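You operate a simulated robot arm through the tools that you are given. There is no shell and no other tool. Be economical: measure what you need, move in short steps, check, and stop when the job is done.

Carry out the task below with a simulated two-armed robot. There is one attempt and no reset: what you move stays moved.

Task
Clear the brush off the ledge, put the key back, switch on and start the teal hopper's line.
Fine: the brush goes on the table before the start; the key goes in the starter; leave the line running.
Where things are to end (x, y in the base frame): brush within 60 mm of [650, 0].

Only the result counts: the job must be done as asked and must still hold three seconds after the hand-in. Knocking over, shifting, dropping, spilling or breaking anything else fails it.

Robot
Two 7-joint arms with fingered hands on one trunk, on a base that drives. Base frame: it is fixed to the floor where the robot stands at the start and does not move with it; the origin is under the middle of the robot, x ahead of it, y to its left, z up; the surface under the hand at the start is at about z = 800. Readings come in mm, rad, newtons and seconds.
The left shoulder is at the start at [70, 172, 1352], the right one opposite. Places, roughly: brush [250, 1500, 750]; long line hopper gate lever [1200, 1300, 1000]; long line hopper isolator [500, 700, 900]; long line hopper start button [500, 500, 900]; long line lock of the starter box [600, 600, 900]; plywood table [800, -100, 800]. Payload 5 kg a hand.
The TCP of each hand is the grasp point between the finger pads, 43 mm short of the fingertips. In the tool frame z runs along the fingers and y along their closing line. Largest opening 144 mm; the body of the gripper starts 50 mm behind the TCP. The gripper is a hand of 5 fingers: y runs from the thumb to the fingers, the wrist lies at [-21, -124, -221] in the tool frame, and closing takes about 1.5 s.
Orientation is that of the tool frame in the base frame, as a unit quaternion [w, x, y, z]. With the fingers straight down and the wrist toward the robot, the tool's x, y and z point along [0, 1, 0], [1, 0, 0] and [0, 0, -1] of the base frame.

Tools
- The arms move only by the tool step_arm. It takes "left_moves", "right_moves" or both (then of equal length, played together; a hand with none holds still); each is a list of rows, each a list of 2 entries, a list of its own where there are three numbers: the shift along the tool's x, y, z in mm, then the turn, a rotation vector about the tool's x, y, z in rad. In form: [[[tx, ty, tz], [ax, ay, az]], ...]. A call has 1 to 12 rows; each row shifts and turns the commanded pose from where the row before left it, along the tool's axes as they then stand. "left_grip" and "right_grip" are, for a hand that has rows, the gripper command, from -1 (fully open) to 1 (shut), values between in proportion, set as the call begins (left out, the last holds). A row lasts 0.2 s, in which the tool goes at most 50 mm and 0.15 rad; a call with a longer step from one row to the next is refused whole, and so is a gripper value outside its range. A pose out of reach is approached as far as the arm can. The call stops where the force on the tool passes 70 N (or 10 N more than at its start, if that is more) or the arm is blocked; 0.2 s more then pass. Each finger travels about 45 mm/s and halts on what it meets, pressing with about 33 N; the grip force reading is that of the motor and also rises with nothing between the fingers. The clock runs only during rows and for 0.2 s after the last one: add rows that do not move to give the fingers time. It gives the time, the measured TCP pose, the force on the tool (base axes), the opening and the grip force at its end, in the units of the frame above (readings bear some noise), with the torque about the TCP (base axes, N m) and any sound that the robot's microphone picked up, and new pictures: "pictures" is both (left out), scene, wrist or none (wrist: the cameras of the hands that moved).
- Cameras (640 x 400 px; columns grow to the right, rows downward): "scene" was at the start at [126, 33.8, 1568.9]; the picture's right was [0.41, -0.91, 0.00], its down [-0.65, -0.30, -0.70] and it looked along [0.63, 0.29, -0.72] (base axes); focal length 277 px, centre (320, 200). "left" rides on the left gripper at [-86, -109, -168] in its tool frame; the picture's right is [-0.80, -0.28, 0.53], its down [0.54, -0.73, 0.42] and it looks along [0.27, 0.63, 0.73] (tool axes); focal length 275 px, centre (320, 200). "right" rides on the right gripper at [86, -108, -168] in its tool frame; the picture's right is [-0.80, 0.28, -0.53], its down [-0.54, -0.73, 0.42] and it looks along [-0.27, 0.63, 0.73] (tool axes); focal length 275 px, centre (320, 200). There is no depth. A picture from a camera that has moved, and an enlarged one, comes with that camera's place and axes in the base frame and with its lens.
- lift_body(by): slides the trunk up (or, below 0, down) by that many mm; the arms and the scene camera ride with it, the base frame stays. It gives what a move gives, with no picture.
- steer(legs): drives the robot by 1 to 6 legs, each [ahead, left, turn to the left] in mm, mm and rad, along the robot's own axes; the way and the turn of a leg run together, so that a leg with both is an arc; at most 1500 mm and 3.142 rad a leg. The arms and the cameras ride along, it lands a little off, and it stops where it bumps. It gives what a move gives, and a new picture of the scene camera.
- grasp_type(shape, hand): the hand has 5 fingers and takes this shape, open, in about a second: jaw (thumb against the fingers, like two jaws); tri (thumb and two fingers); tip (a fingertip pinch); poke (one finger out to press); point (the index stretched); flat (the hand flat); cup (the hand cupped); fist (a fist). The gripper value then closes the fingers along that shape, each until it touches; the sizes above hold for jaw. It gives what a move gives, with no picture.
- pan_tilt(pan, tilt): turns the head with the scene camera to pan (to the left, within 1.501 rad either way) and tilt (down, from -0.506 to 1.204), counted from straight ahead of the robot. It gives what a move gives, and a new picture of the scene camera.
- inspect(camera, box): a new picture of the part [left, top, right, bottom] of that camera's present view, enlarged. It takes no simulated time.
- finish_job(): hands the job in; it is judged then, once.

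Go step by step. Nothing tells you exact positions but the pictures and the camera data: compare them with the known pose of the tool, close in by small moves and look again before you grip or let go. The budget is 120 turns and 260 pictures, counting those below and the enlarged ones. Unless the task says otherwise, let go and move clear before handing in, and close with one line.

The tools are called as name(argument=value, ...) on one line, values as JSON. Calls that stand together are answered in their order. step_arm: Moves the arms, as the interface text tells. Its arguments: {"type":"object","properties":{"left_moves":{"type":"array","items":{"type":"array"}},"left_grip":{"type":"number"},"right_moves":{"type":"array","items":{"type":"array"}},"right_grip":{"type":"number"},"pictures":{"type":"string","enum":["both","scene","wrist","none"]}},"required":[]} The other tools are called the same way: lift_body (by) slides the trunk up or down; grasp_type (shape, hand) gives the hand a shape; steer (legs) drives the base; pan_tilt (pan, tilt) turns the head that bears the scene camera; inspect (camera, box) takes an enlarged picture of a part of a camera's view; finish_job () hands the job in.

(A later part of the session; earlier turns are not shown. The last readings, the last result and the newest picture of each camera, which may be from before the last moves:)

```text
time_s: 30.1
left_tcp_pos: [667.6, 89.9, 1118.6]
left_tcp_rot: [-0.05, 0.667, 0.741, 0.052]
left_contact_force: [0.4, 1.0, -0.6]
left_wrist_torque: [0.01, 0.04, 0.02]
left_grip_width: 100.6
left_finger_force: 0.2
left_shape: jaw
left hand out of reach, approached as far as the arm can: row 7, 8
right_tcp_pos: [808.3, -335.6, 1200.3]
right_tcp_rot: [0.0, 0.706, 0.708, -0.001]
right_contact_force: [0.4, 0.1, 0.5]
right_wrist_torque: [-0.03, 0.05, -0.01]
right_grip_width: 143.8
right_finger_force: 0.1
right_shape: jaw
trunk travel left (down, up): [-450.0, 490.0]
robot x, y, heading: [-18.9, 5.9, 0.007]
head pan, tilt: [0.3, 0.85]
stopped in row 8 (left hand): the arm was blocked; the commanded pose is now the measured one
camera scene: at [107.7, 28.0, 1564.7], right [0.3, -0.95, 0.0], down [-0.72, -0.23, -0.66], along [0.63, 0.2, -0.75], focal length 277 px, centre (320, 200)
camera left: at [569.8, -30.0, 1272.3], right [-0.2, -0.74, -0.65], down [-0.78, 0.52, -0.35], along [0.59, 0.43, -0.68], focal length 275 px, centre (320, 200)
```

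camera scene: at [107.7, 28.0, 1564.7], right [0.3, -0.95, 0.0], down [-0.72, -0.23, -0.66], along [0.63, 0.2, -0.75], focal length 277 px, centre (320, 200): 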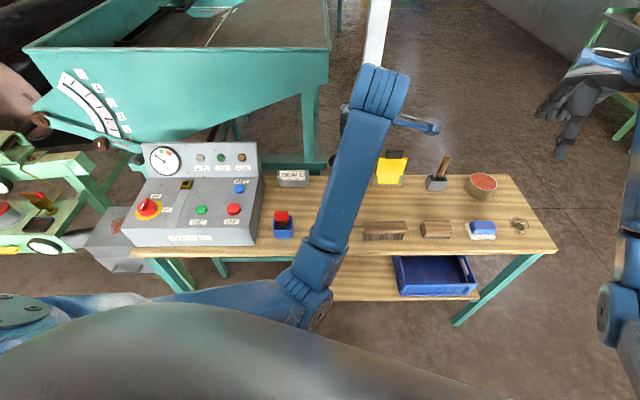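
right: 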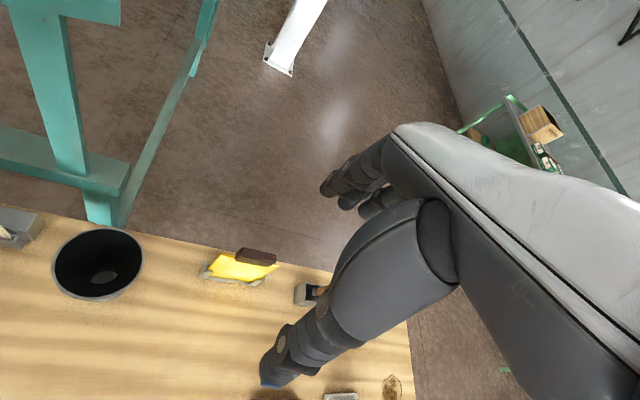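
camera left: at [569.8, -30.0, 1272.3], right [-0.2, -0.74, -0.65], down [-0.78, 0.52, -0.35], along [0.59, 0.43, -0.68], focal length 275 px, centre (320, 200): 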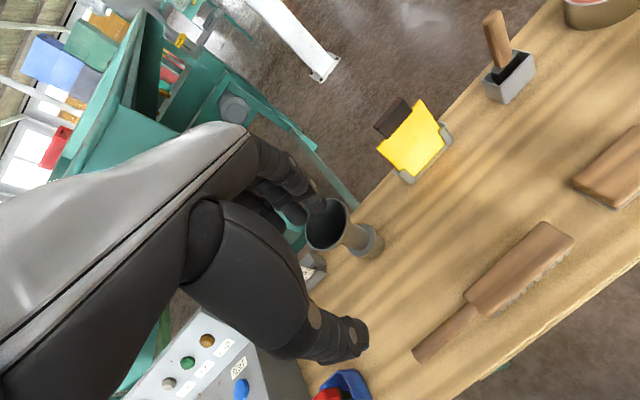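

The brush is standing at about (650, 0). The left arm got into an awkward cross-body pose; I swing it back left, straighten the tool, and go above the key cup.

step_arm(left_moves=[[[30, -10, 0], [0, 0, 0]], [[30, -10, 0], [0, 0, 0]], [[30, -10, 0], [0, -0.072, 0.052]], [[30, -10, 0], [0, -0.072, 0.052]], [[40, -15, 0], [0, 0, 0]], [[30, -10, 0], [0, 0, 0]]])

```text
time_s: 31.1
left_tcp_pos: [623.3, 270.0, 1124.1]
left_tcp_rot: [-0.06, 0.669, 0.738, 0.063]
left_contact_force: [0.1, 0.5, 0.0]
left_wrist_torque: [-0.02, 0.0, 0.01]
left_grip_width: 100.7
left_finger_force: 0.0
left_shape: jaw
left hand out of reach, approached as far as the arm can: row 4
right_tcp_pos: [806.2, -333.4, 1201.1]
right_tcp_rot: [0.001, 0.706, 0.708, 0.0]
right_contact_force: [0.4, 0.9, 0.0]
right_wrist_torque: [-0.05, 0.04, -0.07]
right_grip_width: 143.6
right_finger_force: 0.1
right_shape: jaw
trunk travel left (down, up): [-450.0, 490.0]
robot x, y, heading: [-20.0, 3.3, 0.003]
head pan, tilt: [0.3, 0.85]
stopped in row 4 (left hand): the arm was blocked; the commanded pose is now the measured one
camera scene: at [106.7, 29.0, 1564.9], right [0.3, -0.95, 0.0], down [-0.72, -0.23, -0.66], along [0.63, 0.2, -0.75], focal length 277 px, centre (320, 200)
camera left: at [524.6, 146.4, 1273.4], right [-0.21, -0.71, -0.67], down [-0.78, 0.54, -0.33], along [0.59, 0.45, -0.67], focal length 275 px, centre (320, 200)
```

scene: 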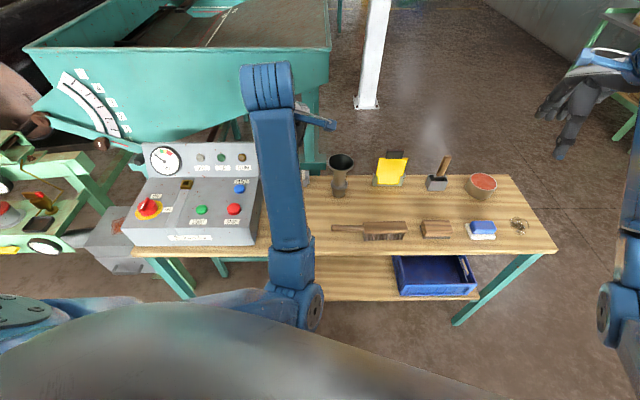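
left: 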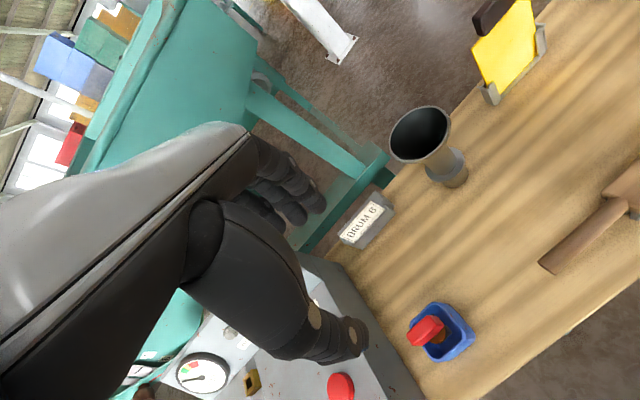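

The left elbow has swung low; I move the hand out left toward the initial pose so the arm unwinds.

step_arm(left_moves=[[[30, -10, -10], [0, 0, 0]], [[40, -10, -10], [0, 0, 0]], [[40, -10, -10], [0, 0, 0]], [[40, -10, -10], [0, 0, 0]], [[40, -10, -10], [0, 0, 0]], [[40, -10, -10], [0, 0, 0]], [[40, -10, -10], [0, 0, 0]], [[40, -10, -10], [0, 0, 0]]], pictures="scene")

```text
time_s: 32.9
left_tcp_pos: [520.5, 552.5, 1250.5]
left_tcp_rot: [-0.06, 0.67, 0.738, 0.062]
left_contact_force: [-0.4, -0.5, 0.3]
left_wrist_torque: [-0.03, 0.01, -0.02]
left_grip_width: 100.4
left_finger_force: 0.1
left_shape: jaw
left hand out of reach, approached as far as the arm can: row 4
right_tcp_pos: [806.4, -334.9, 1202.2]
right_tcp_rot: [0.001, 0.707, 0.707, -0.001]
right_contact_force: [0.0, 0.8, -0.1]
right_wrist_torque: [-0.03, -0.04, 0.03]
right_grip_width: 143.7
right_finger_force: 0.2
right_shape: jaw
trunk travel left (down, up): [-450.0, 490.0]
robot x, y, heading: [-21.2, 1.8, 0.003]
head pan, tilt: [0.3, 0.85]
camera scene: at [106.0, 28.2, 1564.8], right [0.3, -0.95, 0.0], down [-0.72, -0.22, -0.66], along [0.63, 0.2, -0.75], focal length 277 px, centre (320, 200)
```

scene: 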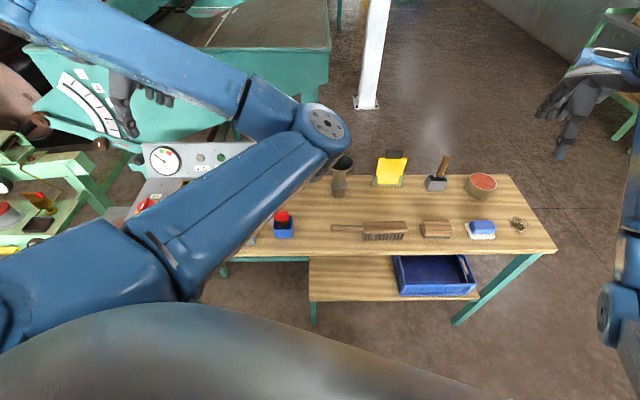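

The elbow is now swung inward. I extend the hand outward and left while straightening the tool to see whether the arm unwinds.

step_arm(left_moves=[[[40, 20, 0], [0, -0.058, 0.033]], [[40, 20, 0], [0, -0.058, 0.033]], [[40, 20, 0], [0, -0.058, 0.033]], [[40, 0, 0], [0, 0, 0]], [[40, 0, 0], [0, 0, 0]], [[0, 0, 0], [0, 0, 0]], [[0, 0, 0], [0, 0, 0]]], pictures="scene")

```text
time_s: 34.5
left_tcp_pos: [572.6, 754.9, 1265.0]
left_tcp_rot: [0.0, 0.708, 0.706, 0.002]
left_contact_force: [0.7, 0.1, 0.3]
left_wrist_torque: [0.03, 0.01, -0.02]
left_grip_width: 100.6
left_finger_force: 0.1
left_shape: jaw
right_tcp_pos: [806.8, -335.5, 1201.5]
right_tcp_rot: [0.0, 0.706, 0.708, 0.0]
right_contact_force: [0.7, 0.4, 0.9]
right_wrist_torque: [0.0, -0.04, -0.02]
right_grip_width: 144.0
right_finger_force: 0.1
right_shape: jaw
trunk travel left (down, up): [-450.0, 490.0]
robot x, y, heading: [-21.8, 6.0, 0.0]
head pan, tilt: [0.3, 0.85]
camera scene: at [106.8, 26.7, 1564.9], right [0.3, -0.95, 0.0], down [-0.72, -0.22, -0.66], along [0.63, 0.2, -0.75], focal length 277 px, centre (320, 200)
```

scene: 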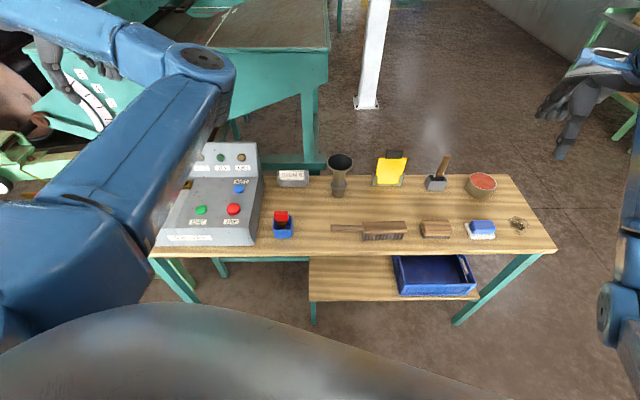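

The arm is controllable again. I'll use the right arm for the panel: I retract the left hand back and drive left 550 mm so the panel lies in front of the right arm.

step_arm(left_moves=[[[0, -45, 0], [0, 0, 0]], [[0, -45, 0], [0, 0, 0]], [[0, -45, 0], [0, 0, 0]], [[0, -45, 0], [0, 0, 0]], [[0, -45, 0], [0, 0, 0]], [[0, -45, 0], [0, 0, 0]]], pictures="none")

steer(legs=[[0, 550, 0]])

pan_tilt(pan=-0.3, tilt=0.9)

```text
time_s: 35.9
left_tcp_pos: [300.6, 755.7, 1265.6]
left_tcp_rot: [0.001, 0.708, 0.706, 0.001]
left_contact_force: [0.3, 0.1, -0.9]
left_wrist_torque: [-0.02, -0.01, -0.03]
left_grip_width: 100.6
left_finger_force: 0.1
left_shape: jaw
right_tcp_pos: [804.9, -336.1, 1202.1]
right_tcp_rot: [0.001, 0.707, 0.708, 0.0]
right_contact_force: [-1.5, 0.0, 1.1]
right_wrist_torque: [-0.02, -0.07, -0.03]
right_grip_width: 143.7
right_finger_force: 0.0
right_shape: jaw
trunk travel left (down, up): [-450.0, 490.0]
robot x, y, heading: [-19.2, 10.6, 0.005]
head pan, tilt: [0.3, 0.85]
```

```text
time_s: 39.1
left_tcp_pos: [301.3, 1302.3, 1265.3]
left_tcp_rot: [0.0, 0.708, 0.706, 0.001]
left_contact_force: [0.9, 0.4, 0.9]
left_wrist_torque: [0.02, 0.02, -0.01]
left_grip_width: 100.8
left_finger_force: 0.2
left_shape: jaw
right_tcp_pos: [805.4, 209.6, 1201.0]
right_tcp_rot: [0.0, 0.706, 0.708, 0.0]
right_contact_force: [0.9, 0.6, -0.4]
right_wrist_torque: [0.02, 0.0, -0.03]
right_grip_width: 143.8
right_finger_force: 0.1
right_shape: jaw
trunk travel left (down, up): [-450.0, 490.0]
robot x, y, heading: [-21.2, 551.3, 0.001]
head pan, tilt: [0.3, 0.85]
camera scene: at [105.1, 573.2, 1564.9], right [0.3, -0.95, 0.0], down [-0.72, -0.22, -0.66], along [0.63, 0.2, -0.75], focal length 277 px, centre (320, 200)
```

scene: 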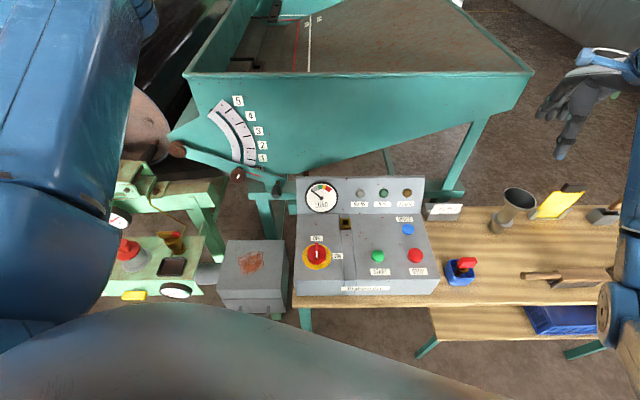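

```text
time_s: 40.1
left_tcp_pos: [301.8, 1302.0, 1263.7]
left_tcp_rot: [0.0, 0.709, 0.705, 0.0]
left_contact_force: [0.1, -0.7, 0.3]
left_wrist_torque: [0.05, 0.02, -0.01]
left_grip_width: 100.7
left_finger_force: 0.1
left_shape: jaw
right_tcp_pos: [803.8, 211.0, 1200.7]
right_tcp_rot: [0.0, 0.706, 0.708, 0.0]
right_contact_force: [0.7, 0.3, -0.4]
right_wrist_torque: [0.01, 0.01, 0.0]
right_grip_width: 143.8
right_finger_force: 0.2
right_shape: jaw
trunk travel left (down, up): [-450.0, 490.0]
robot x, y, heading: [-21.4, 551.9, -0.002]
head pan, tilt: [-0.3, 0.901]
camera scene: at [102.6, 528.3, 1561.0], right [-0.29, -0.96, 0.0], down [-0.75, 0.23, -0.62], along [0.59, -0.18, -0.78], focal length 277 px, centre (320, 200)
```

scene: 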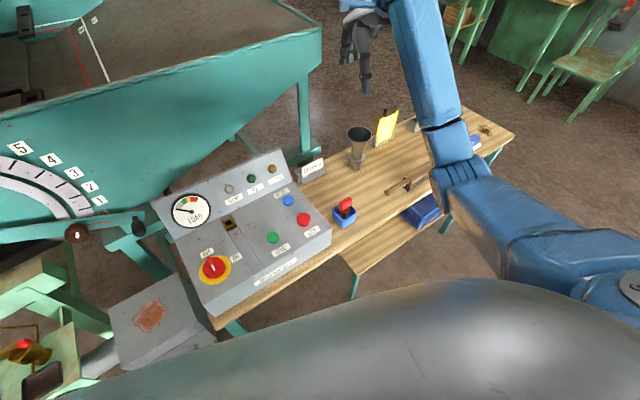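

The panel is now fully visible. I zoom on the key cup and the panel.

inspect(camera="scene", box=[310, 175, 390, 235])

inspect(camera="scene", box=[150, 140, 340, 320])

step_arm(right_moves=[[[30, -48, 0], [0, 0, 0]], [[30, -48, 0], [0, 0, 0]], [[30, -48, 0], [0, 0, 0]], [[10, -48, 20], [0, 0, 0]], [[0, -10, 40], [0, 0, 0]], [[0, 0, 40], [0, 0, 0]]])

```text
6.67 times, centred on (350, 205) of scene
camera zoom: at [102.6, 528.3, 1561.0], right [-0.29, -0.96, 0.0], down [-0.75, 0.23, -0.62], along [0.59, -0.18, -0.78], focal length 1846 px, centre (120, 167)
```

zoom: 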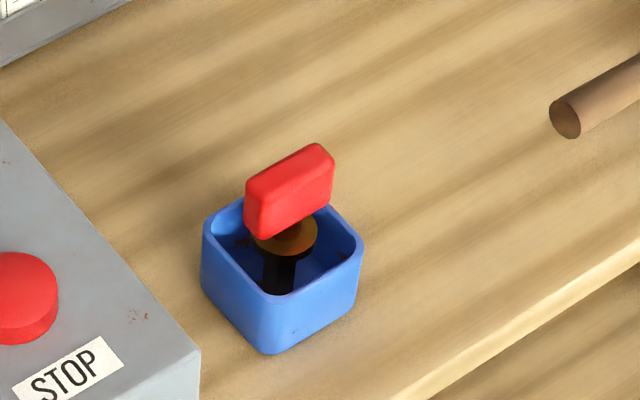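

```text
2.22 times, centred on (245, 230) of scene
camera zoom: at [102.6, 528.3, 1561.0], right [-0.29, -0.96, 0.0], down [-0.75, 0.23, -0.62], along [0.59, -0.18, -0.78], focal length 615 px, centre (487, 133)
```

zoom: 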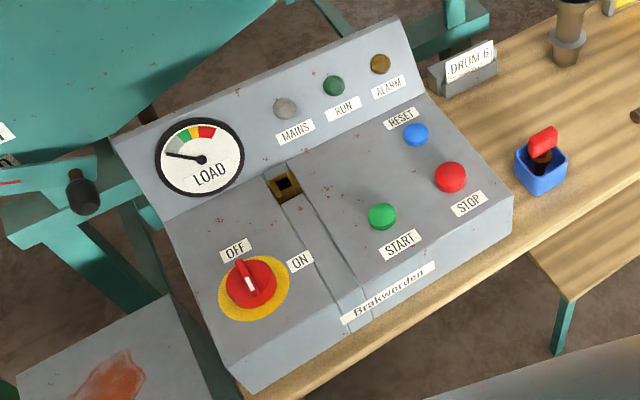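

```text
refused: row 1 steps farther than a row can; nothing moved
```

Table and panel are yawed about 0.32 rad; I take the key bow at about (576, 300, 884), its flat lying along the table, and the lock at about (592, 648, 903) on a panel sloped ~8°. I bring the right hand above the key, yaw-aligned.

step_arm(right_moves=[[[15, -38, 22], [0, 0, 0]], [[15, -38, 22], [0, 0, 0]], [[15, -38, 22], [0, 0, 0]], [[15, -38, 22], [0, 0, 0]], [[15, -38, 22], [0, 0, 0]], [[14, -38, 22], [0, 0, 0]], [[0, 0, 10], [0, 0, -0.107]], [[0, 0, 10], [0, 0, -0.107]], [[0, 0, 0], [0, 0, -0.106]]], right_grip=0.0)

```text
time_s: 42.1
left_tcp_pos: [300.6, 1302.1, 1263.9]
left_tcp_rot: [0.0, 0.708, 0.706, 0.001]
left_contact_force: [-0.2, -0.7, -0.4]
left_wrist_torque: [-0.03, 0.01, 0.0]
left_grip_width: 100.7
left_finger_force: 0.1
left_shape: jaw
right_tcp_pos: [575.6, 298.5, 1049.0]
right_tcp_rot: [0.001, 0.585, 0.811, 0.001]
right_contact_force: [-0.8, -0.1, 0.1]
right_wrist_torque: [-0.01, 0.0, -0.05]
right_grip_width: 72.5
right_finger_force: 0.0
right_shape: jaw
trunk travel left (down, up): [-450.0, 490.0]
robot x, y, heading: [-23.0, 552.2, 0.002]
head pan, tilt: [-0.3, 0.901]
camera scene: at [102.1, 528.3, 1561.0], right [-0.29, -0.96, 0.0], down [-0.75, 0.23, -0.62], along [0.59, -0.18, -0.78], focal length 277 px, centre (320, 200)
camera right: at [446.7, 346.9, 1217.0], right [0.52, -0.66, 0.53], down [-0.52, -0.74, -0.42], along [0.68, -0.06, -0.73], focal length 275 px, centre (320, 200)
```

scene: 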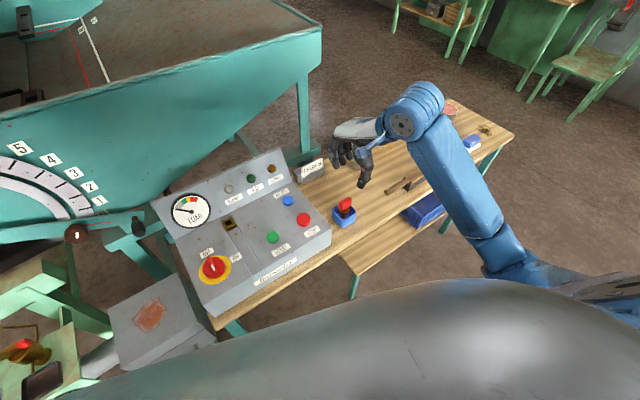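
right: 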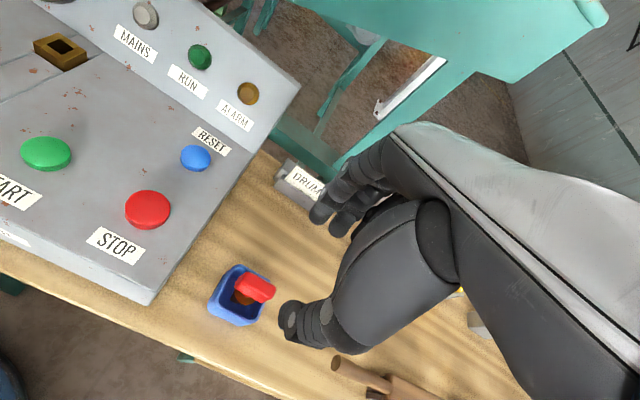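

The wrist view confirms the bow at about (578, 297). I zoom for its alignment.

inspect(camera="right", box=[190, 240, 310, 340])

inspect(camera="right", box=[0, 0, 300, 200])

```text
4.00 times, centred on (250, 290) of right
camera zoom: at [446.7, 346.9, 1217.0], right [0.52, -0.66, 0.53], down [-0.52, -0.74, -0.42], along [0.68, -0.06, -0.73], focal length 1101 px, centre (600, -160)
```

zoom: 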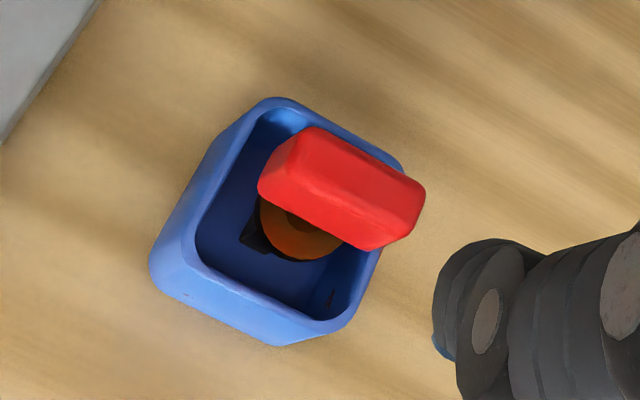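

```text
2.00 times, centred on (150, 100) of right
camera zoom: at [446.7, 346.9, 1217.0], right [0.52, -0.66, 0.53], down [-0.52, -0.74, -0.42], along [0.68, -0.06, -0.73], focal length 551 px, centre (660, 400)
```

zoom: 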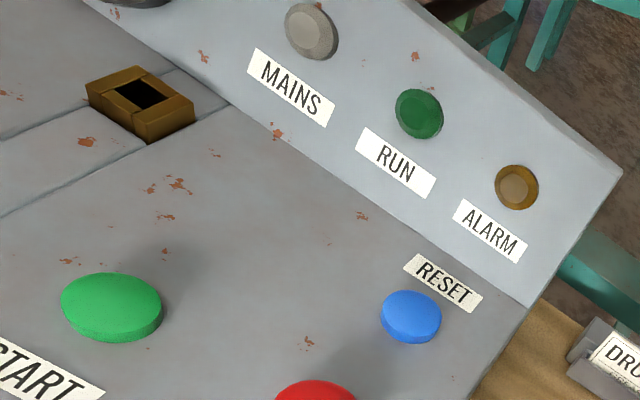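

Aligned (bow yaw 0.318, centre ~(576, 301)). I descend most of the way.

step_arm(right_moves=[[[2, 0, 35], [0, 0, 0]], [[0, 0, 40], [0, 0, 0]], [[0, 0, 30], [0, 0, 0]]], pictures="wrist")

inspect(camera="scene", box=[310, 160, 400, 235])

```text
time_s: 42.9
left_tcp_pos: [301.7, 1302.6, 1264.6]
left_tcp_rot: [0.0, 0.709, 0.705, 0.001]
left_contact_force: [-0.3, 0.8, 0.8]
left_wrist_torque: [0.02, 0.01, 0.0]
left_grip_width: 100.7
left_finger_force: 0.3
left_shape: jaw
right_tcp_pos: [575.2, 301.0, 943.3]
right_tcp_rot: [0.0, 0.585, 0.811, 0.0]
right_contact_force: [0.5, 0.4, 0.2]
right_wrist_torque: [0.03, -0.01, -0.02]
right_grip_width: 72.2
right_finger_force: 0.1
right_shape: jaw
trunk travel left (down, up): [-450.0, 490.0]
robot x, y, heading: [-22.0, 547.5, 0.005]
head pan, tilt: [-0.3, 0.901]
camera right: at [446.5, 348.5, 1111.6], right [0.52, -0.67, 0.53], down [-0.52, -0.74, -0.42], along [0.68, -0.06, -0.73], focal length 275 px, centre (320, 200)
```

right: 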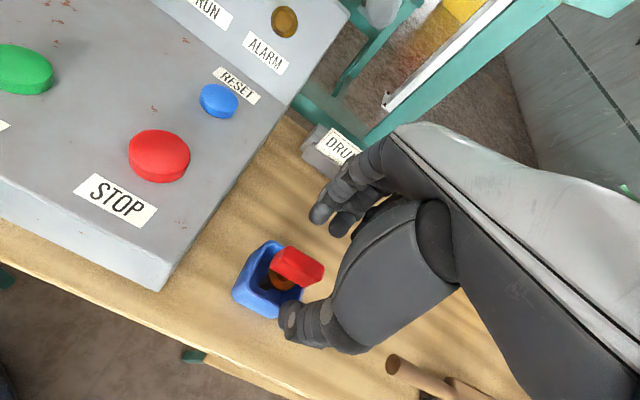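

```text
5.33 times, centred on (355, 198) of scene
camera zoom: at [102.8, 528.6, 1561.0], right [-0.29, -0.96, 0.0], down [-0.75, 0.23, -0.62], along [0.59, -0.18, -0.78], focal length 1477 px, centre (133, 213)
```

zoom: 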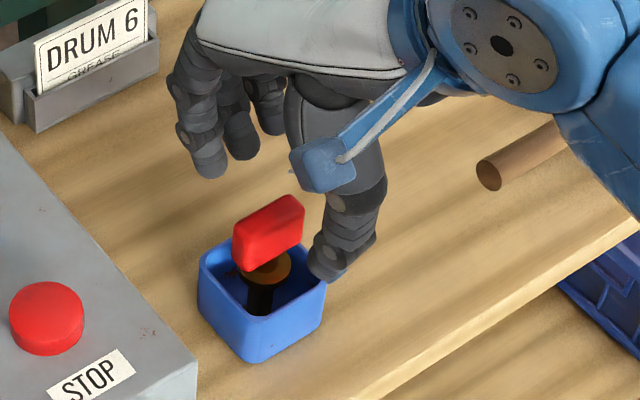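

Hand straddles the bow correctly. I descend 31 mm more so the fingertips reach just above the cup rim.

step_arm(right_moves=[[[0, 0, 15], [0, 0, 0]], [[0, 0, 10], [0, 0, 0]], [[0, 0, 6], [0, 0, 0]], [[0, 0, 0], [0, 0, 0]]], pictures="wrist")

inspect(camera="scene", box=[310, 160, 400, 235])

inspect(camera="right", box=[220, 210, 370, 330])

```text
time_s: 43.9
left_tcp_pos: [301.5, 1303.1, 1264.9]
left_tcp_rot: [-0.001, 0.709, 0.706, 0.001]
left_contact_force: [-0.2, -0.5, 0.5]
left_wrist_torque: [0.02, -0.02, -0.01]
left_grip_width: 100.5
left_finger_force: 0.0
left_shape: jaw
right_tcp_pos: [575.9, 300.7, 913.7]
right_tcp_rot: [0.001, 0.585, 0.811, 0.001]
right_contact_force: [-0.2, 0.7, 0.7]
right_wrist_torque: [0.02, 0.0, 0.0]
right_grip_width: 72.2
right_finger_force: 0.0
right_shape: jaw
trunk travel left (down, up): [-450.0, 490.0]
robot x, y, heading: [-28.0, 551.4, 0.002]
head pan, tilt: [-0.3, 0.901]
camera right: at [446.3, 348.6, 1080.9], right [0.52, -0.67, 0.53], down [-0.52, -0.74, -0.42], along [0.68, -0.06, -0.73], focal length 275 px, centre (320, 200)
```

right: 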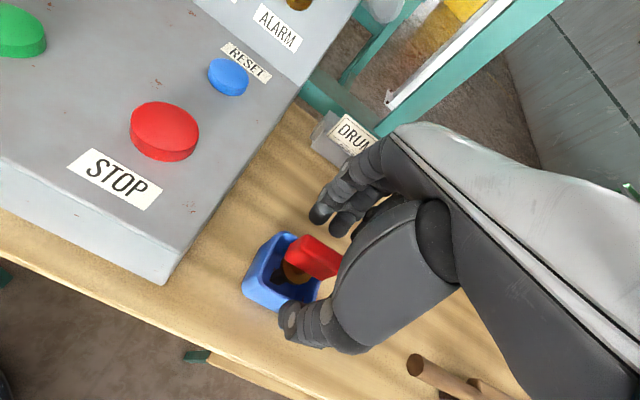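

```text
5.33 times, centred on (355, 198) of scene
camera zoom: at [102.6, 528.5, 1561.0], right [-0.29, -0.96, 0.0], down [-0.75, 0.23, -0.62], along [0.59, -0.18, -0.78], focal length 1477 px, centre (133, 213)
```

zoom: 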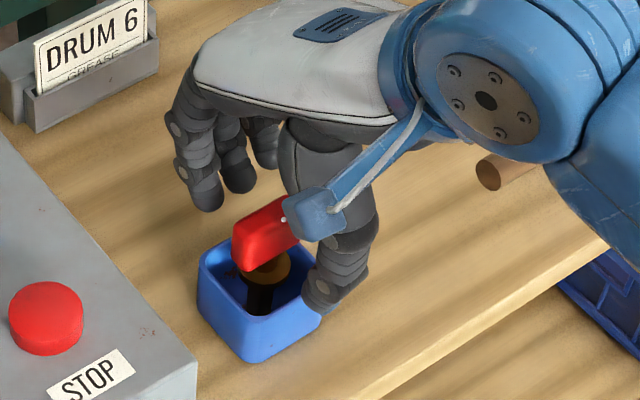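

```text
3.33 times, centred on (295, 270) of right
camera zoom: at [446.3, 348.6, 1080.9], right [0.52, -0.67, 0.53], down [-0.52, -0.74, -0.42], along [0.68, -0.06, -0.73], focal length 918 px, centre (403, -33)
```

zoom: 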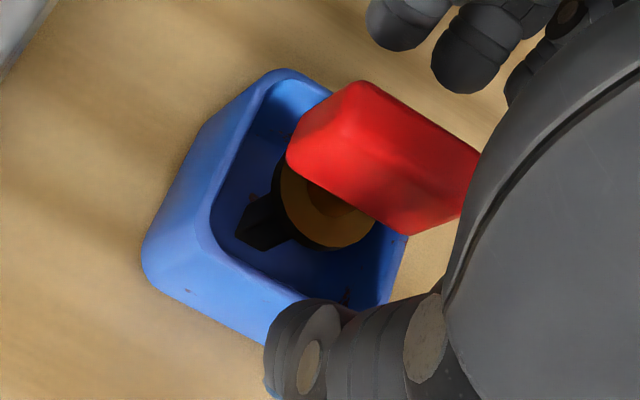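

Fingertips are around the bow's lower half and above the cup rim. I close gently.

step_arm(right_moves=[[[0, 0, -3], [0, 0, 0]], [[0, 0, 0], [0, 0, 0]], [[0, 0, 0], [0, 0, 0]], [[0, 0, 0], [0, 0, 0]], [[0, 0, 0], [0, 0, 0]], [[0, 0, 0], [0, 0, 0]], [[0, 0, 0], [0, 0, 0]]], right_grip=1, pictures="wrist")

inspect(camera="scene", box=[310, 160, 400, 235])

inspect(camera="right", box=[220, 210, 370, 330])

```text
time_s: 45.5
left_tcp_pos: [302.4, 1302.6, 1264.5]
left_tcp_rot: [0.0, 0.708, 0.706, 0.002]
left_contact_force: [0.2, 0.2, 0.0]
left_wrist_torque: [-0.01, 0.0, 0.02]
left_grip_width: 100.6
left_finger_force: 0.1
left_shape: jaw
right_tcp_pos: [575.5, 301.1, 916.3]
right_tcp_rot: [-0.001, 0.585, 0.811, -0.001]
right_contact_force: [0.6, 0.1, -0.4]
right_wrist_torque: [0.02, -0.02, -0.01]
right_grip_width: 12.6
right_finger_force: 33.1
right_shape: jaw
trunk travel left (down, up): [-450.0, 490.0]
robot x, y, heading: [-25.3, 547.1, 0.007]
head pan, tilt: [-0.3, 0.901]
camera right: at [446.4, 348.7, 1084.1], right [0.52, -0.67, 0.53], down [-0.52, -0.74, -0.42], along [0.68, -0.06, -0.73], focal length 275 px, centre (320, 200)
```

right: 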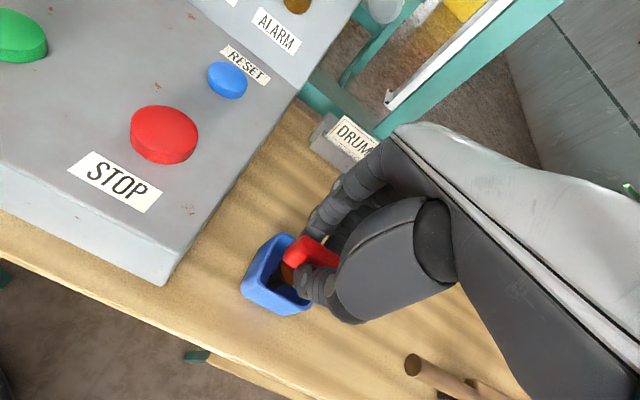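

```text
5.33 times, centred on (355, 198) of scene
camera zoom: at [102.6, 528.5, 1561.0], right [-0.29, -0.96, 0.0], down [-0.75, 0.23, -0.62], along [0.59, -0.18, -0.78], focal length 1477 px, centre (133, 213)
```

zoom: 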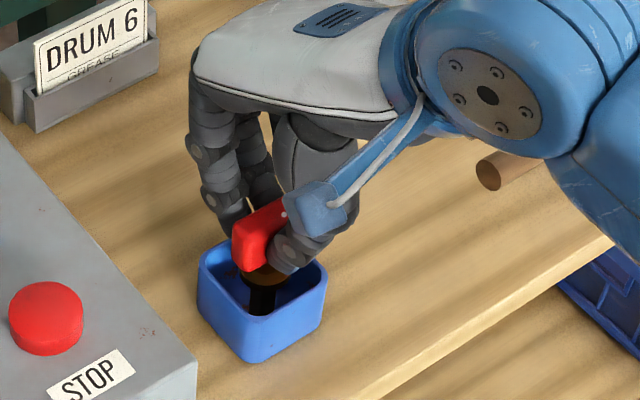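

```text
3.33 times, centred on (295, 270) of right
camera zoom: at [446.4, 348.7, 1084.1], right [0.52, -0.67, 0.53], down [-0.52, -0.74, -0.42], along [0.68, -0.06, -0.73], focal length 918 px, centre (403, -33)
```

zoom: 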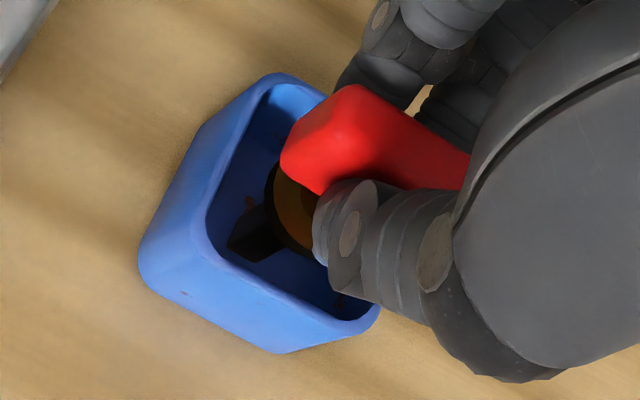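

The bow is gripped at 12.6 mm. I lift the key straight up out of the cup and look at its shaft.

step_arm(right_moves=[[[0, 0, -15], [0, 0, 0]], [[0, 0, -25], [0, 0, 0]], [[0, 0, -40], [0, 0, 0]], [[0, 0, -40], [0, 0, 0]], [[0, 0, 0], [0, 0, 0]]])

inspect(camera="right", box=[220, 210, 370, 330])

inspect(camera="scene", box=[310, 130, 430, 230])

```text
time_s: 46.7
left_tcp_pos: [301.3, 1302.7, 1265.6]
left_tcp_rot: [0.001, 0.708, 0.706, 0.001]
left_contact_force: [0.4, 0.2, 0.8]
left_wrist_torque: [0.03, 0.03, -0.02]
left_grip_width: 100.7
left_finger_force: 0.1
left_shape: jaw
right_tcp_pos: [575.5, 302.0, 1035.8]
right_tcp_rot: [0.0, 0.585, 0.811, -0.001]
right_contact_force: [-1.0, 0.2, -1.7]
right_wrist_torque: [-0.03, -0.01, -0.01]
right_grip_width: 12.7
right_finger_force: 32.4
right_shape: jaw
trunk travel left (down, up): [-450.0, 490.0]
robot x, y, heading: [-23.8, 549.8, 0.001]
head pan, tilt: [-0.3, 0.901]
camera scene: at [102.5, 528.3, 1561.0], right [-0.29, -0.96, 0.0], down [-0.75, 0.23, -0.62], along [0.59, -0.18, -0.78], focal length 277 px, centre (320, 200)
camera right: at [446.1, 349.1, 1203.8], right [0.52, -0.67, 0.53], down [-0.52, -0.74, -0.42], along [0.68, -0.06, -0.73], focal length 275 px, centre (320, 200)
```

scene: 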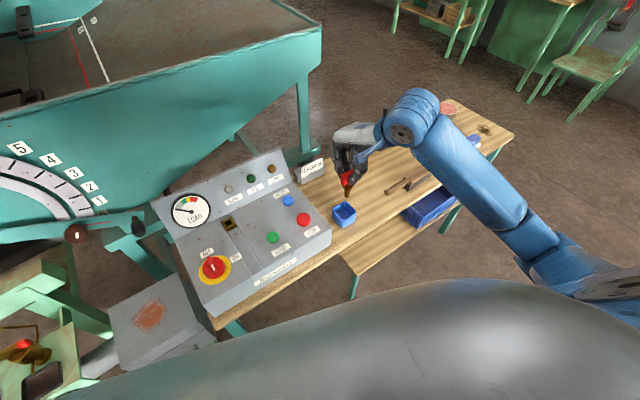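
right: 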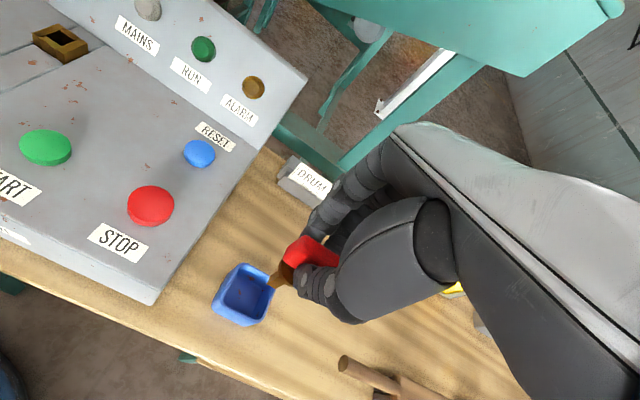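

```text
3.33 times, centred on (295, 270) of right
camera zoom: at [446.1, 349.1, 1203.8], right [0.52, -0.67, 0.53], down [-0.52, -0.74, -0.42], along [0.68, -0.06, -0.73], focal length 918 px, centre (403, -33)
```

zoom: 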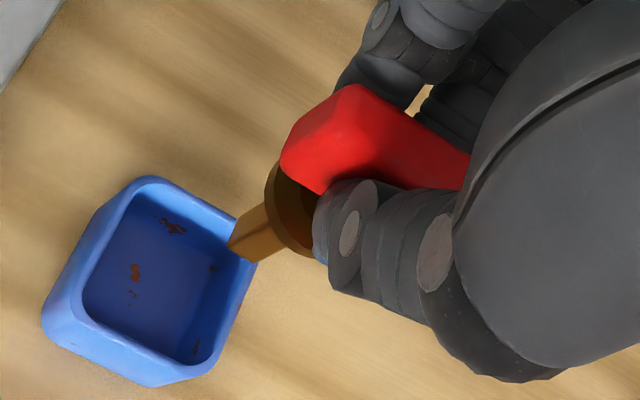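

```text
4.00 times, centred on (370, 180) of scene
camera zoom: at [102.5, 528.3, 1561.0], right [-0.29, -0.96, 0.0], down [-0.75, 0.23, -0.62], along [0.59, -0.18, -0.78], focal length 1108 px, centre (120, 280)
```

zoom: 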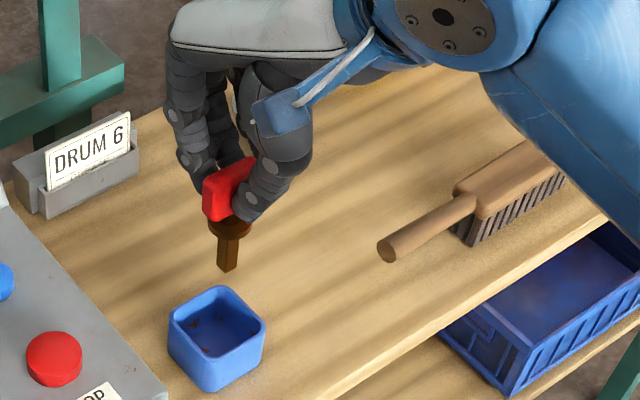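

The key has a square shaft, hanging straight with its tip about 116 mm below the TCP. I take the lock hole at about (594, 649, 906); I move over it, tilt the tool to the panel slope, and look.

step_arm(right_moves=[[[20, 6, -15], [0, 0, 0]], [[40, 14, -10], [0, 0, 0]], [[40, 14, 0], [0, 0, 0]], [[40, 14, 0], [0, 0, 0]], [[40, 14, 0], [0, 0, 0]], [[40, 14, 0], [0, 0, 0]], [[40, 14, 0], [0, 0, 0]], [[40, 14, 0], [0, 0, 0]], [[24, 7, 0], [-0.07, 0, 0]], [[0, 0, 0], [-0.07, 0, 0]], [[0, 0, 0], [0, 0, 0]]])

inspect(camera="scene", box=[170, 140, 310, 250])

inspect(camera="right", box=[200, 200, 350, 320])

```text
time_s: 49.1
left_tcp_pos: [301.8, 1302.7, 1265.0]
left_tcp_rot: [-0.001, 0.708, 0.706, 0.001]
left_contact_force: [0.1, 0.7, -0.5]
left_wrist_torque: [-0.03, 0.01, 0.03]
left_grip_width: 100.7
left_finger_force: 0.1
left_shape: jaw
right_tcp_pos: [579.0, 644.2, 1061.1]
right_tcp_rot: [0.04, 0.584, 0.809, 0.056]
right_contact_force: [-0.7, 0.5, -1.7]
right_wrist_torque: [-0.01, -0.01, 0.01]
right_grip_width: 12.4
right_finger_force: 33.2
right_shape: jaw
trunk travel left (down, up): [-450.0, 490.0]
robot x, y, heading: [-23.8, 546.0, 0.005]
head pan, tilt: [-0.3, 0.901]
camera scene: at [103.0, 529.4, 1561.0], right [-0.29, -0.96, 0.0], down [-0.75, 0.23, -0.62], along [0.59, -0.18, -0.78], focal length 277 px, centre (320, 200)
camera right: at [428.2, 685.3, 1211.8], right [0.45, -0.69, 0.57], down [-0.45, -0.72, -0.52], along [0.77, -0.03, -0.64], focal length 275 px, centre (320, 200)
```

scene: 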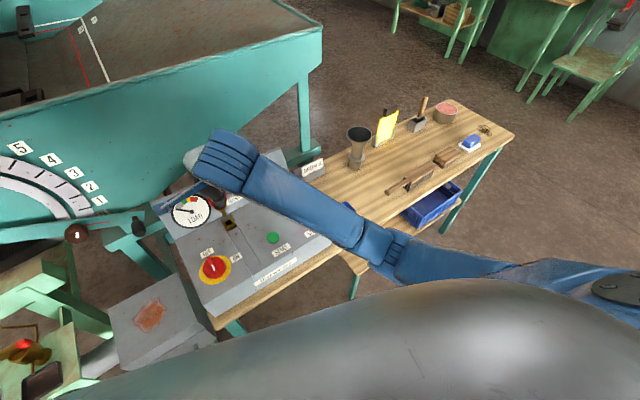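
right: 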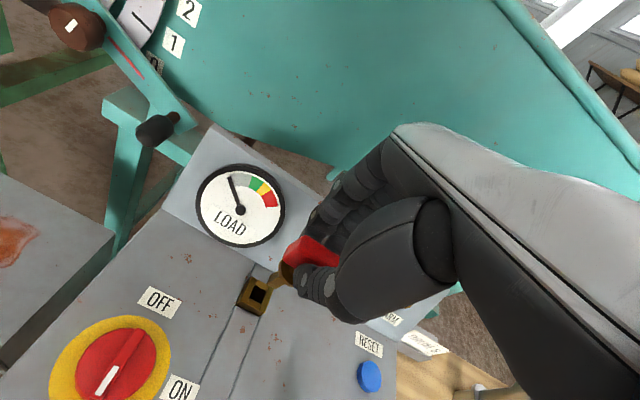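

```text
3.64 times, centred on (240, 195) of scene
camera zoom: at [103.0, 529.4, 1561.0], right [-0.29, -0.96, 0.0], down [-0.75, 0.23, -0.62], along [0.59, -0.18, -0.78], focal length 1007 px, centre (611, 218)
```

zoom: 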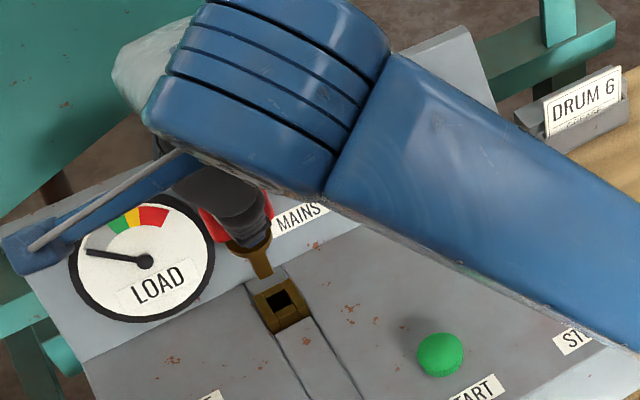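

```text
3.33 times, centred on (275, 260) of right
camera zoom: at [428.2, 685.3, 1211.8], right [0.45, -0.69, 0.57], down [-0.45, -0.72, -0.52], along [0.77, -0.03, -0.64], focal length 918 px, centre (470, 0)
```

zoom: 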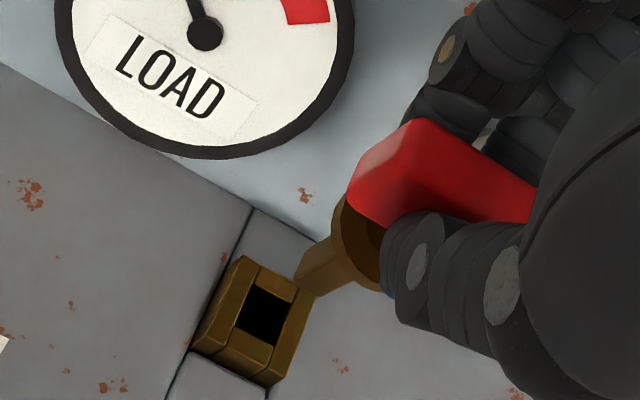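

The tip is almost on the hole's axis, about 44 mm above it. I descend 22 mm along the tool axis and re-measure.

step_arm(right_moves=[[[0, 0, 12], [0, 0, 0]], [[0, 0, 10], [0, 0, 0]], [[0, 0, 0], [0, 0, 0]]], pictures="none")

inspect(camera="scene", box=[210, 180, 270, 230])

inspect(camera="right", box=[230, 230, 320, 302])

```text
time_s: 49.9
left_tcp_pos: [301.2, 1302.6, 1264.8]
left_tcp_rot: [0.0, 0.708, 0.706, 0.001]
left_contact_force: [-0.1, 0.1, 0.2]
left_wrist_torque: [0.01, 0.04, -0.01]
left_grip_width: 100.5
left_finger_force: 0.2
left_shape: jaw
right_tcp_pos: [581.7, 645.2, 1037.9]
right_tcp_rot: [0.04, 0.583, 0.809, 0.057]
right_contact_force: [0.2, -0.9, -0.9]
right_wrist_torque: [-0.02, -0.01, -0.01]
right_grip_width: 12.6
right_finger_force: 33.0
right_shape: jaw
trunk travel left (down, up): [-450.0, 490.0]
robot x, y, heading: [-20.3, 553.5, 0.002]
head pan, tilt: [-0.3, 0.901]
```

```text
8.00 times, centred on (240, 205) of scene
camera zoom: at [102.5, 528.7, 1561.0], right [-0.29, -0.96, 0.0], down [-0.75, 0.23, -0.62], along [0.59, -0.18, -0.78], focal length 2215 px, centre (960, 160)
```

zoom: 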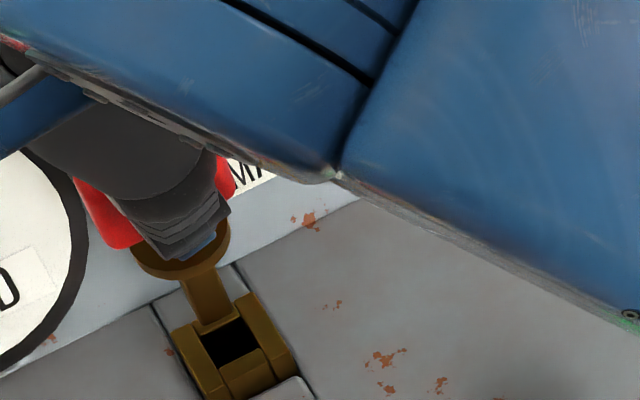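

```text
5.56 times, centred on (275, 266) of right
camera zoom: at [431.3, 685.3, 1189.8], right [0.45, -0.69, 0.57], down [-0.45, -0.72, -0.52], along [0.77, -0.03, -0.64], focal length 1529 px, centre (570, -167)
```

zoom: 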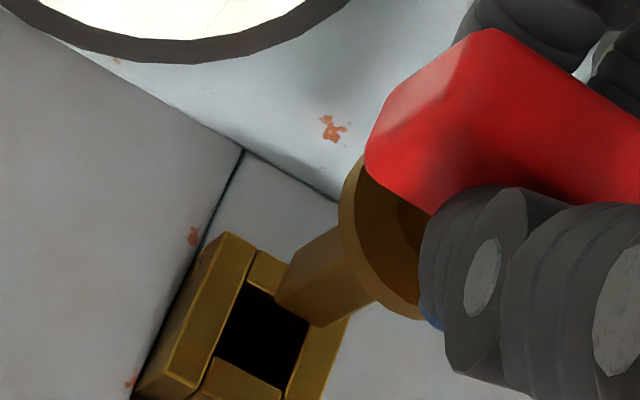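

The tip appears about 7 mm too far back (away from the robot) relative to the hole. I shift it and re-check.

step_arm(right_moves=[[[-0.7, -7, 0], [0, 0, 0]], [[0, 0, 0], [0, 0, 0]]], pictures="none")

inspect(camera="scene", box=[215, 190, 263, 230])

inspect(camera="right", box=[240, 235, 315, 295])

```text
time_s: 50.5
left_tcp_pos: [301.0, 1302.7, 1264.4]
left_tcp_rot: [0.0, 0.709, 0.706, 0.002]
left_contact_force: [0.2, -0.5, 0.0]
left_wrist_torque: [0.0, -0.01, 0.01]
left_grip_width: 100.5
left_finger_force: 0.0
left_shape: jaw
right_tcp_pos: [575.4, 642.8, 1039.5]
right_tcp_rot: [0.041, 0.583, 0.809, 0.057]
right_contact_force: [-0.6, -0.2, -0.7]
right_wrist_torque: [0.0, 0.01, 0.0]
right_grip_width: 12.4
right_finger_force: 33.0
right_shape: jaw
trunk travel left (down, up): [-450.0, 490.0]
robot x, y, heading: [-21.9, 551.1, 0.009]
head pan, tilt: [-0.3, 0.901]
```

```text
10.00 times, centred on (239, 210) of scene
camera zoom: at [102.8, 528.7, 1561.0], right [-0.29, -0.96, 0.0], down [-0.75, 0.23, -0.62], along [0.59, -0.18, -0.78], focal length 2769 px, centre (1130, 100)
```

zoom: 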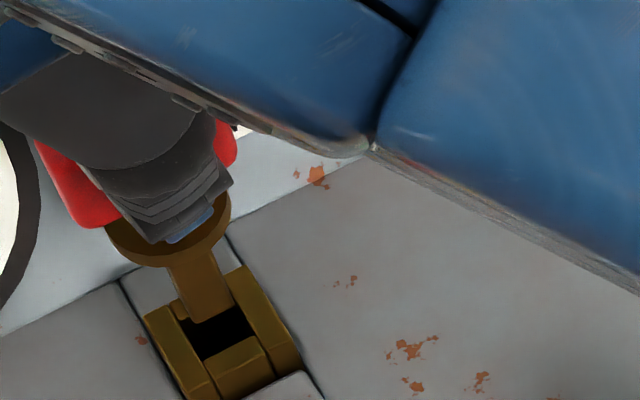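

```text
6.67 times, centred on (278, 265) of right
camera zoom: at [424.9, 682.5, 1189.7], right [0.45, -0.69, 0.57], down [-0.45, -0.72, -0.52], along [0.77, -0.03, -0.64], focal length 1835 px, centre (603, -233)
```

zoom: 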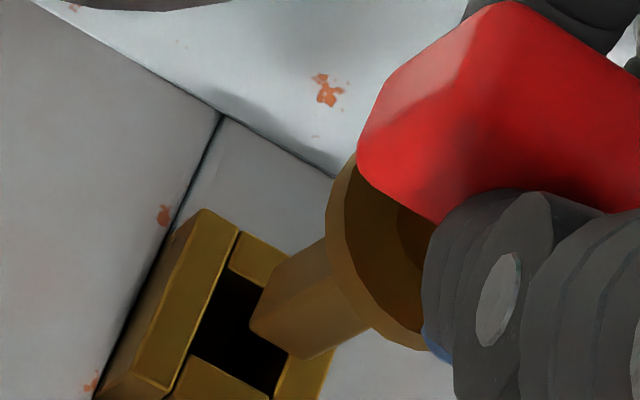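

Now it lines up within about 1 mm. I nudge 0.9 mm sideways and descend 15 mm.

step_arm(right_moves=[[[-0.9, 0, 5], [0, 0, 0]], [[0, 0, 5], [0, 0, 0]], [[0, 0, 5], [0, 0, 0]], [[0, 0, 0], [0, 0, 0]]], pictures="none")

inspect(camera="scene", box=[215, 190, 263, 230])

inspect(camera="right", box=[240, 225, 315, 285])

```text
time_s: 51.5
left_tcp_pos: [302.1, 1302.6, 1264.6]
left_tcp_rot: [0.0, 0.708, 0.706, 0.001]
left_contact_force: [-0.4, 0.7, 0.6]
left_wrist_torque: [-0.01, -0.01, -0.01]
left_grip_width: 100.6
left_finger_force: 0.1
left_shape: jaw
right_tcp_pos: [578.9, 641.0, 1023.7]
right_tcp_rot: [0.041, 0.584, 0.809, 0.057]
right_contact_force: [0.2, 0.4, -1.5]
right_wrist_torque: [0.01, 0.01, 0.0]
right_grip_width: 12.5
right_finger_force: 32.9
right_shape: jaw
trunk travel left (down, up): [-450.0, 490.0]
robot x, y, heading: [-26.8, 549.7, 0.0]
head pan, tilt: [-0.3, 0.901]
```

```text
10.00 times, centred on (239, 210) of scene
camera zoom: at [102.6, 528.6, 1561.0], right [-0.29, -0.96, 0.0], down [-0.75, 0.23, -0.62], along [0.59, -0.18, -0.78], focal length 2769 px, centre (1130, 100)
```

zoom: 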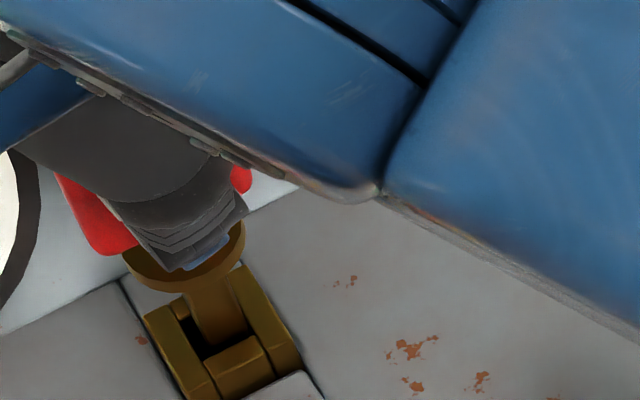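

```text
6.67 times, centred on (278, 255) of right
camera zoom: at [427.2, 682.2, 1174.7], right [0.45, -0.69, 0.57], down [-0.45, -0.72, -0.52], along [0.77, -0.03, -0.64], focal length 1835 px, centre (603, -167)
```

zoom: 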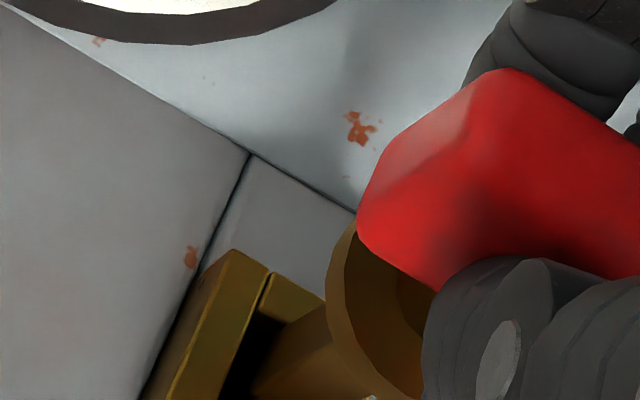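

Tip is right at the mouth of the hole with a good match. I continue down slowly, watching force.

step_arm(right_moves=[[[0, 0, 4], [0, 0, 0]], [[0, 0, 4], [0, 0, 0]], [[0, 0, 4], [0, 0, 0]], [[0, 0, 0], [0, 0, 0]]], pictures="none")

inspect(camera="scene", box=[215, 190, 263, 230])

inspect(camera="right", box=[240, 235, 315, 295])

```text
time_s: 52.5
left_tcp_pos: [302.2, 1303.8, 1265.0]
left_tcp_rot: [0.001, 0.709, 0.706, 0.001]
left_contact_force: [0.4, 1.0, 0.3]
left_wrist_torque: [0.0, 0.01, -0.02]
left_grip_width: 100.8
left_finger_force: 0.1
left_shape: jaw
right_tcp_pos: [579.9, 642.0, 1012.0]
right_tcp_rot: [0.04, 0.584, 0.809, 0.057]
right_contact_force: [-0.2, 0.6, -0.4]
right_wrist_torque: [-0.01, 0.02, 0.01]
right_grip_width: 12.7
right_finger_force: 32.8
right_shape: jaw
trunk travel left (down, up): [-450.0, 490.0]
robot x, y, heading: [-18.8, 550.5, 0.003]
head pan, tilt: [-0.3, 0.901]
```

```text
10.00 times, centred on (239, 210) of scene
camera zoom: at [102.6, 528.7, 1561.0], right [-0.29, -0.96, 0.0], down [-0.75, 0.23, -0.62], along [0.59, -0.18, -0.78], focal length 2769 px, centre (1130, 100)
```

zoom: 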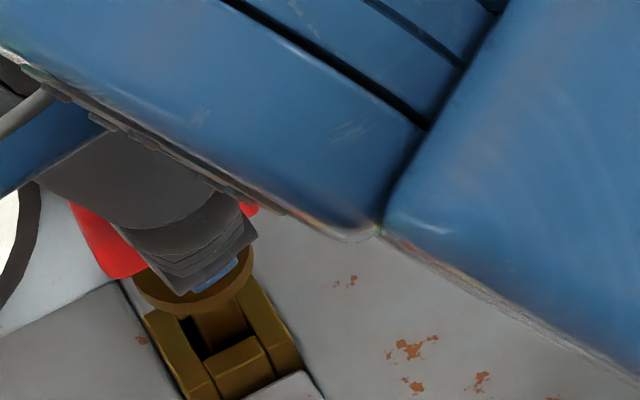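

```text
6.67 times, centred on (278, 265) of right
camera zoom: at [428.6, 682.9, 1162.8], right [0.45, -0.69, 0.57], down [-0.45, -0.72, -0.52], along [0.77, -0.03, -0.64], focal length 1835 px, centre (603, -233)
```

zoom: 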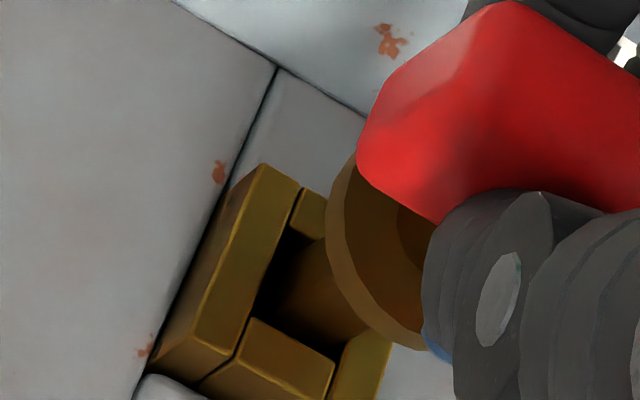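

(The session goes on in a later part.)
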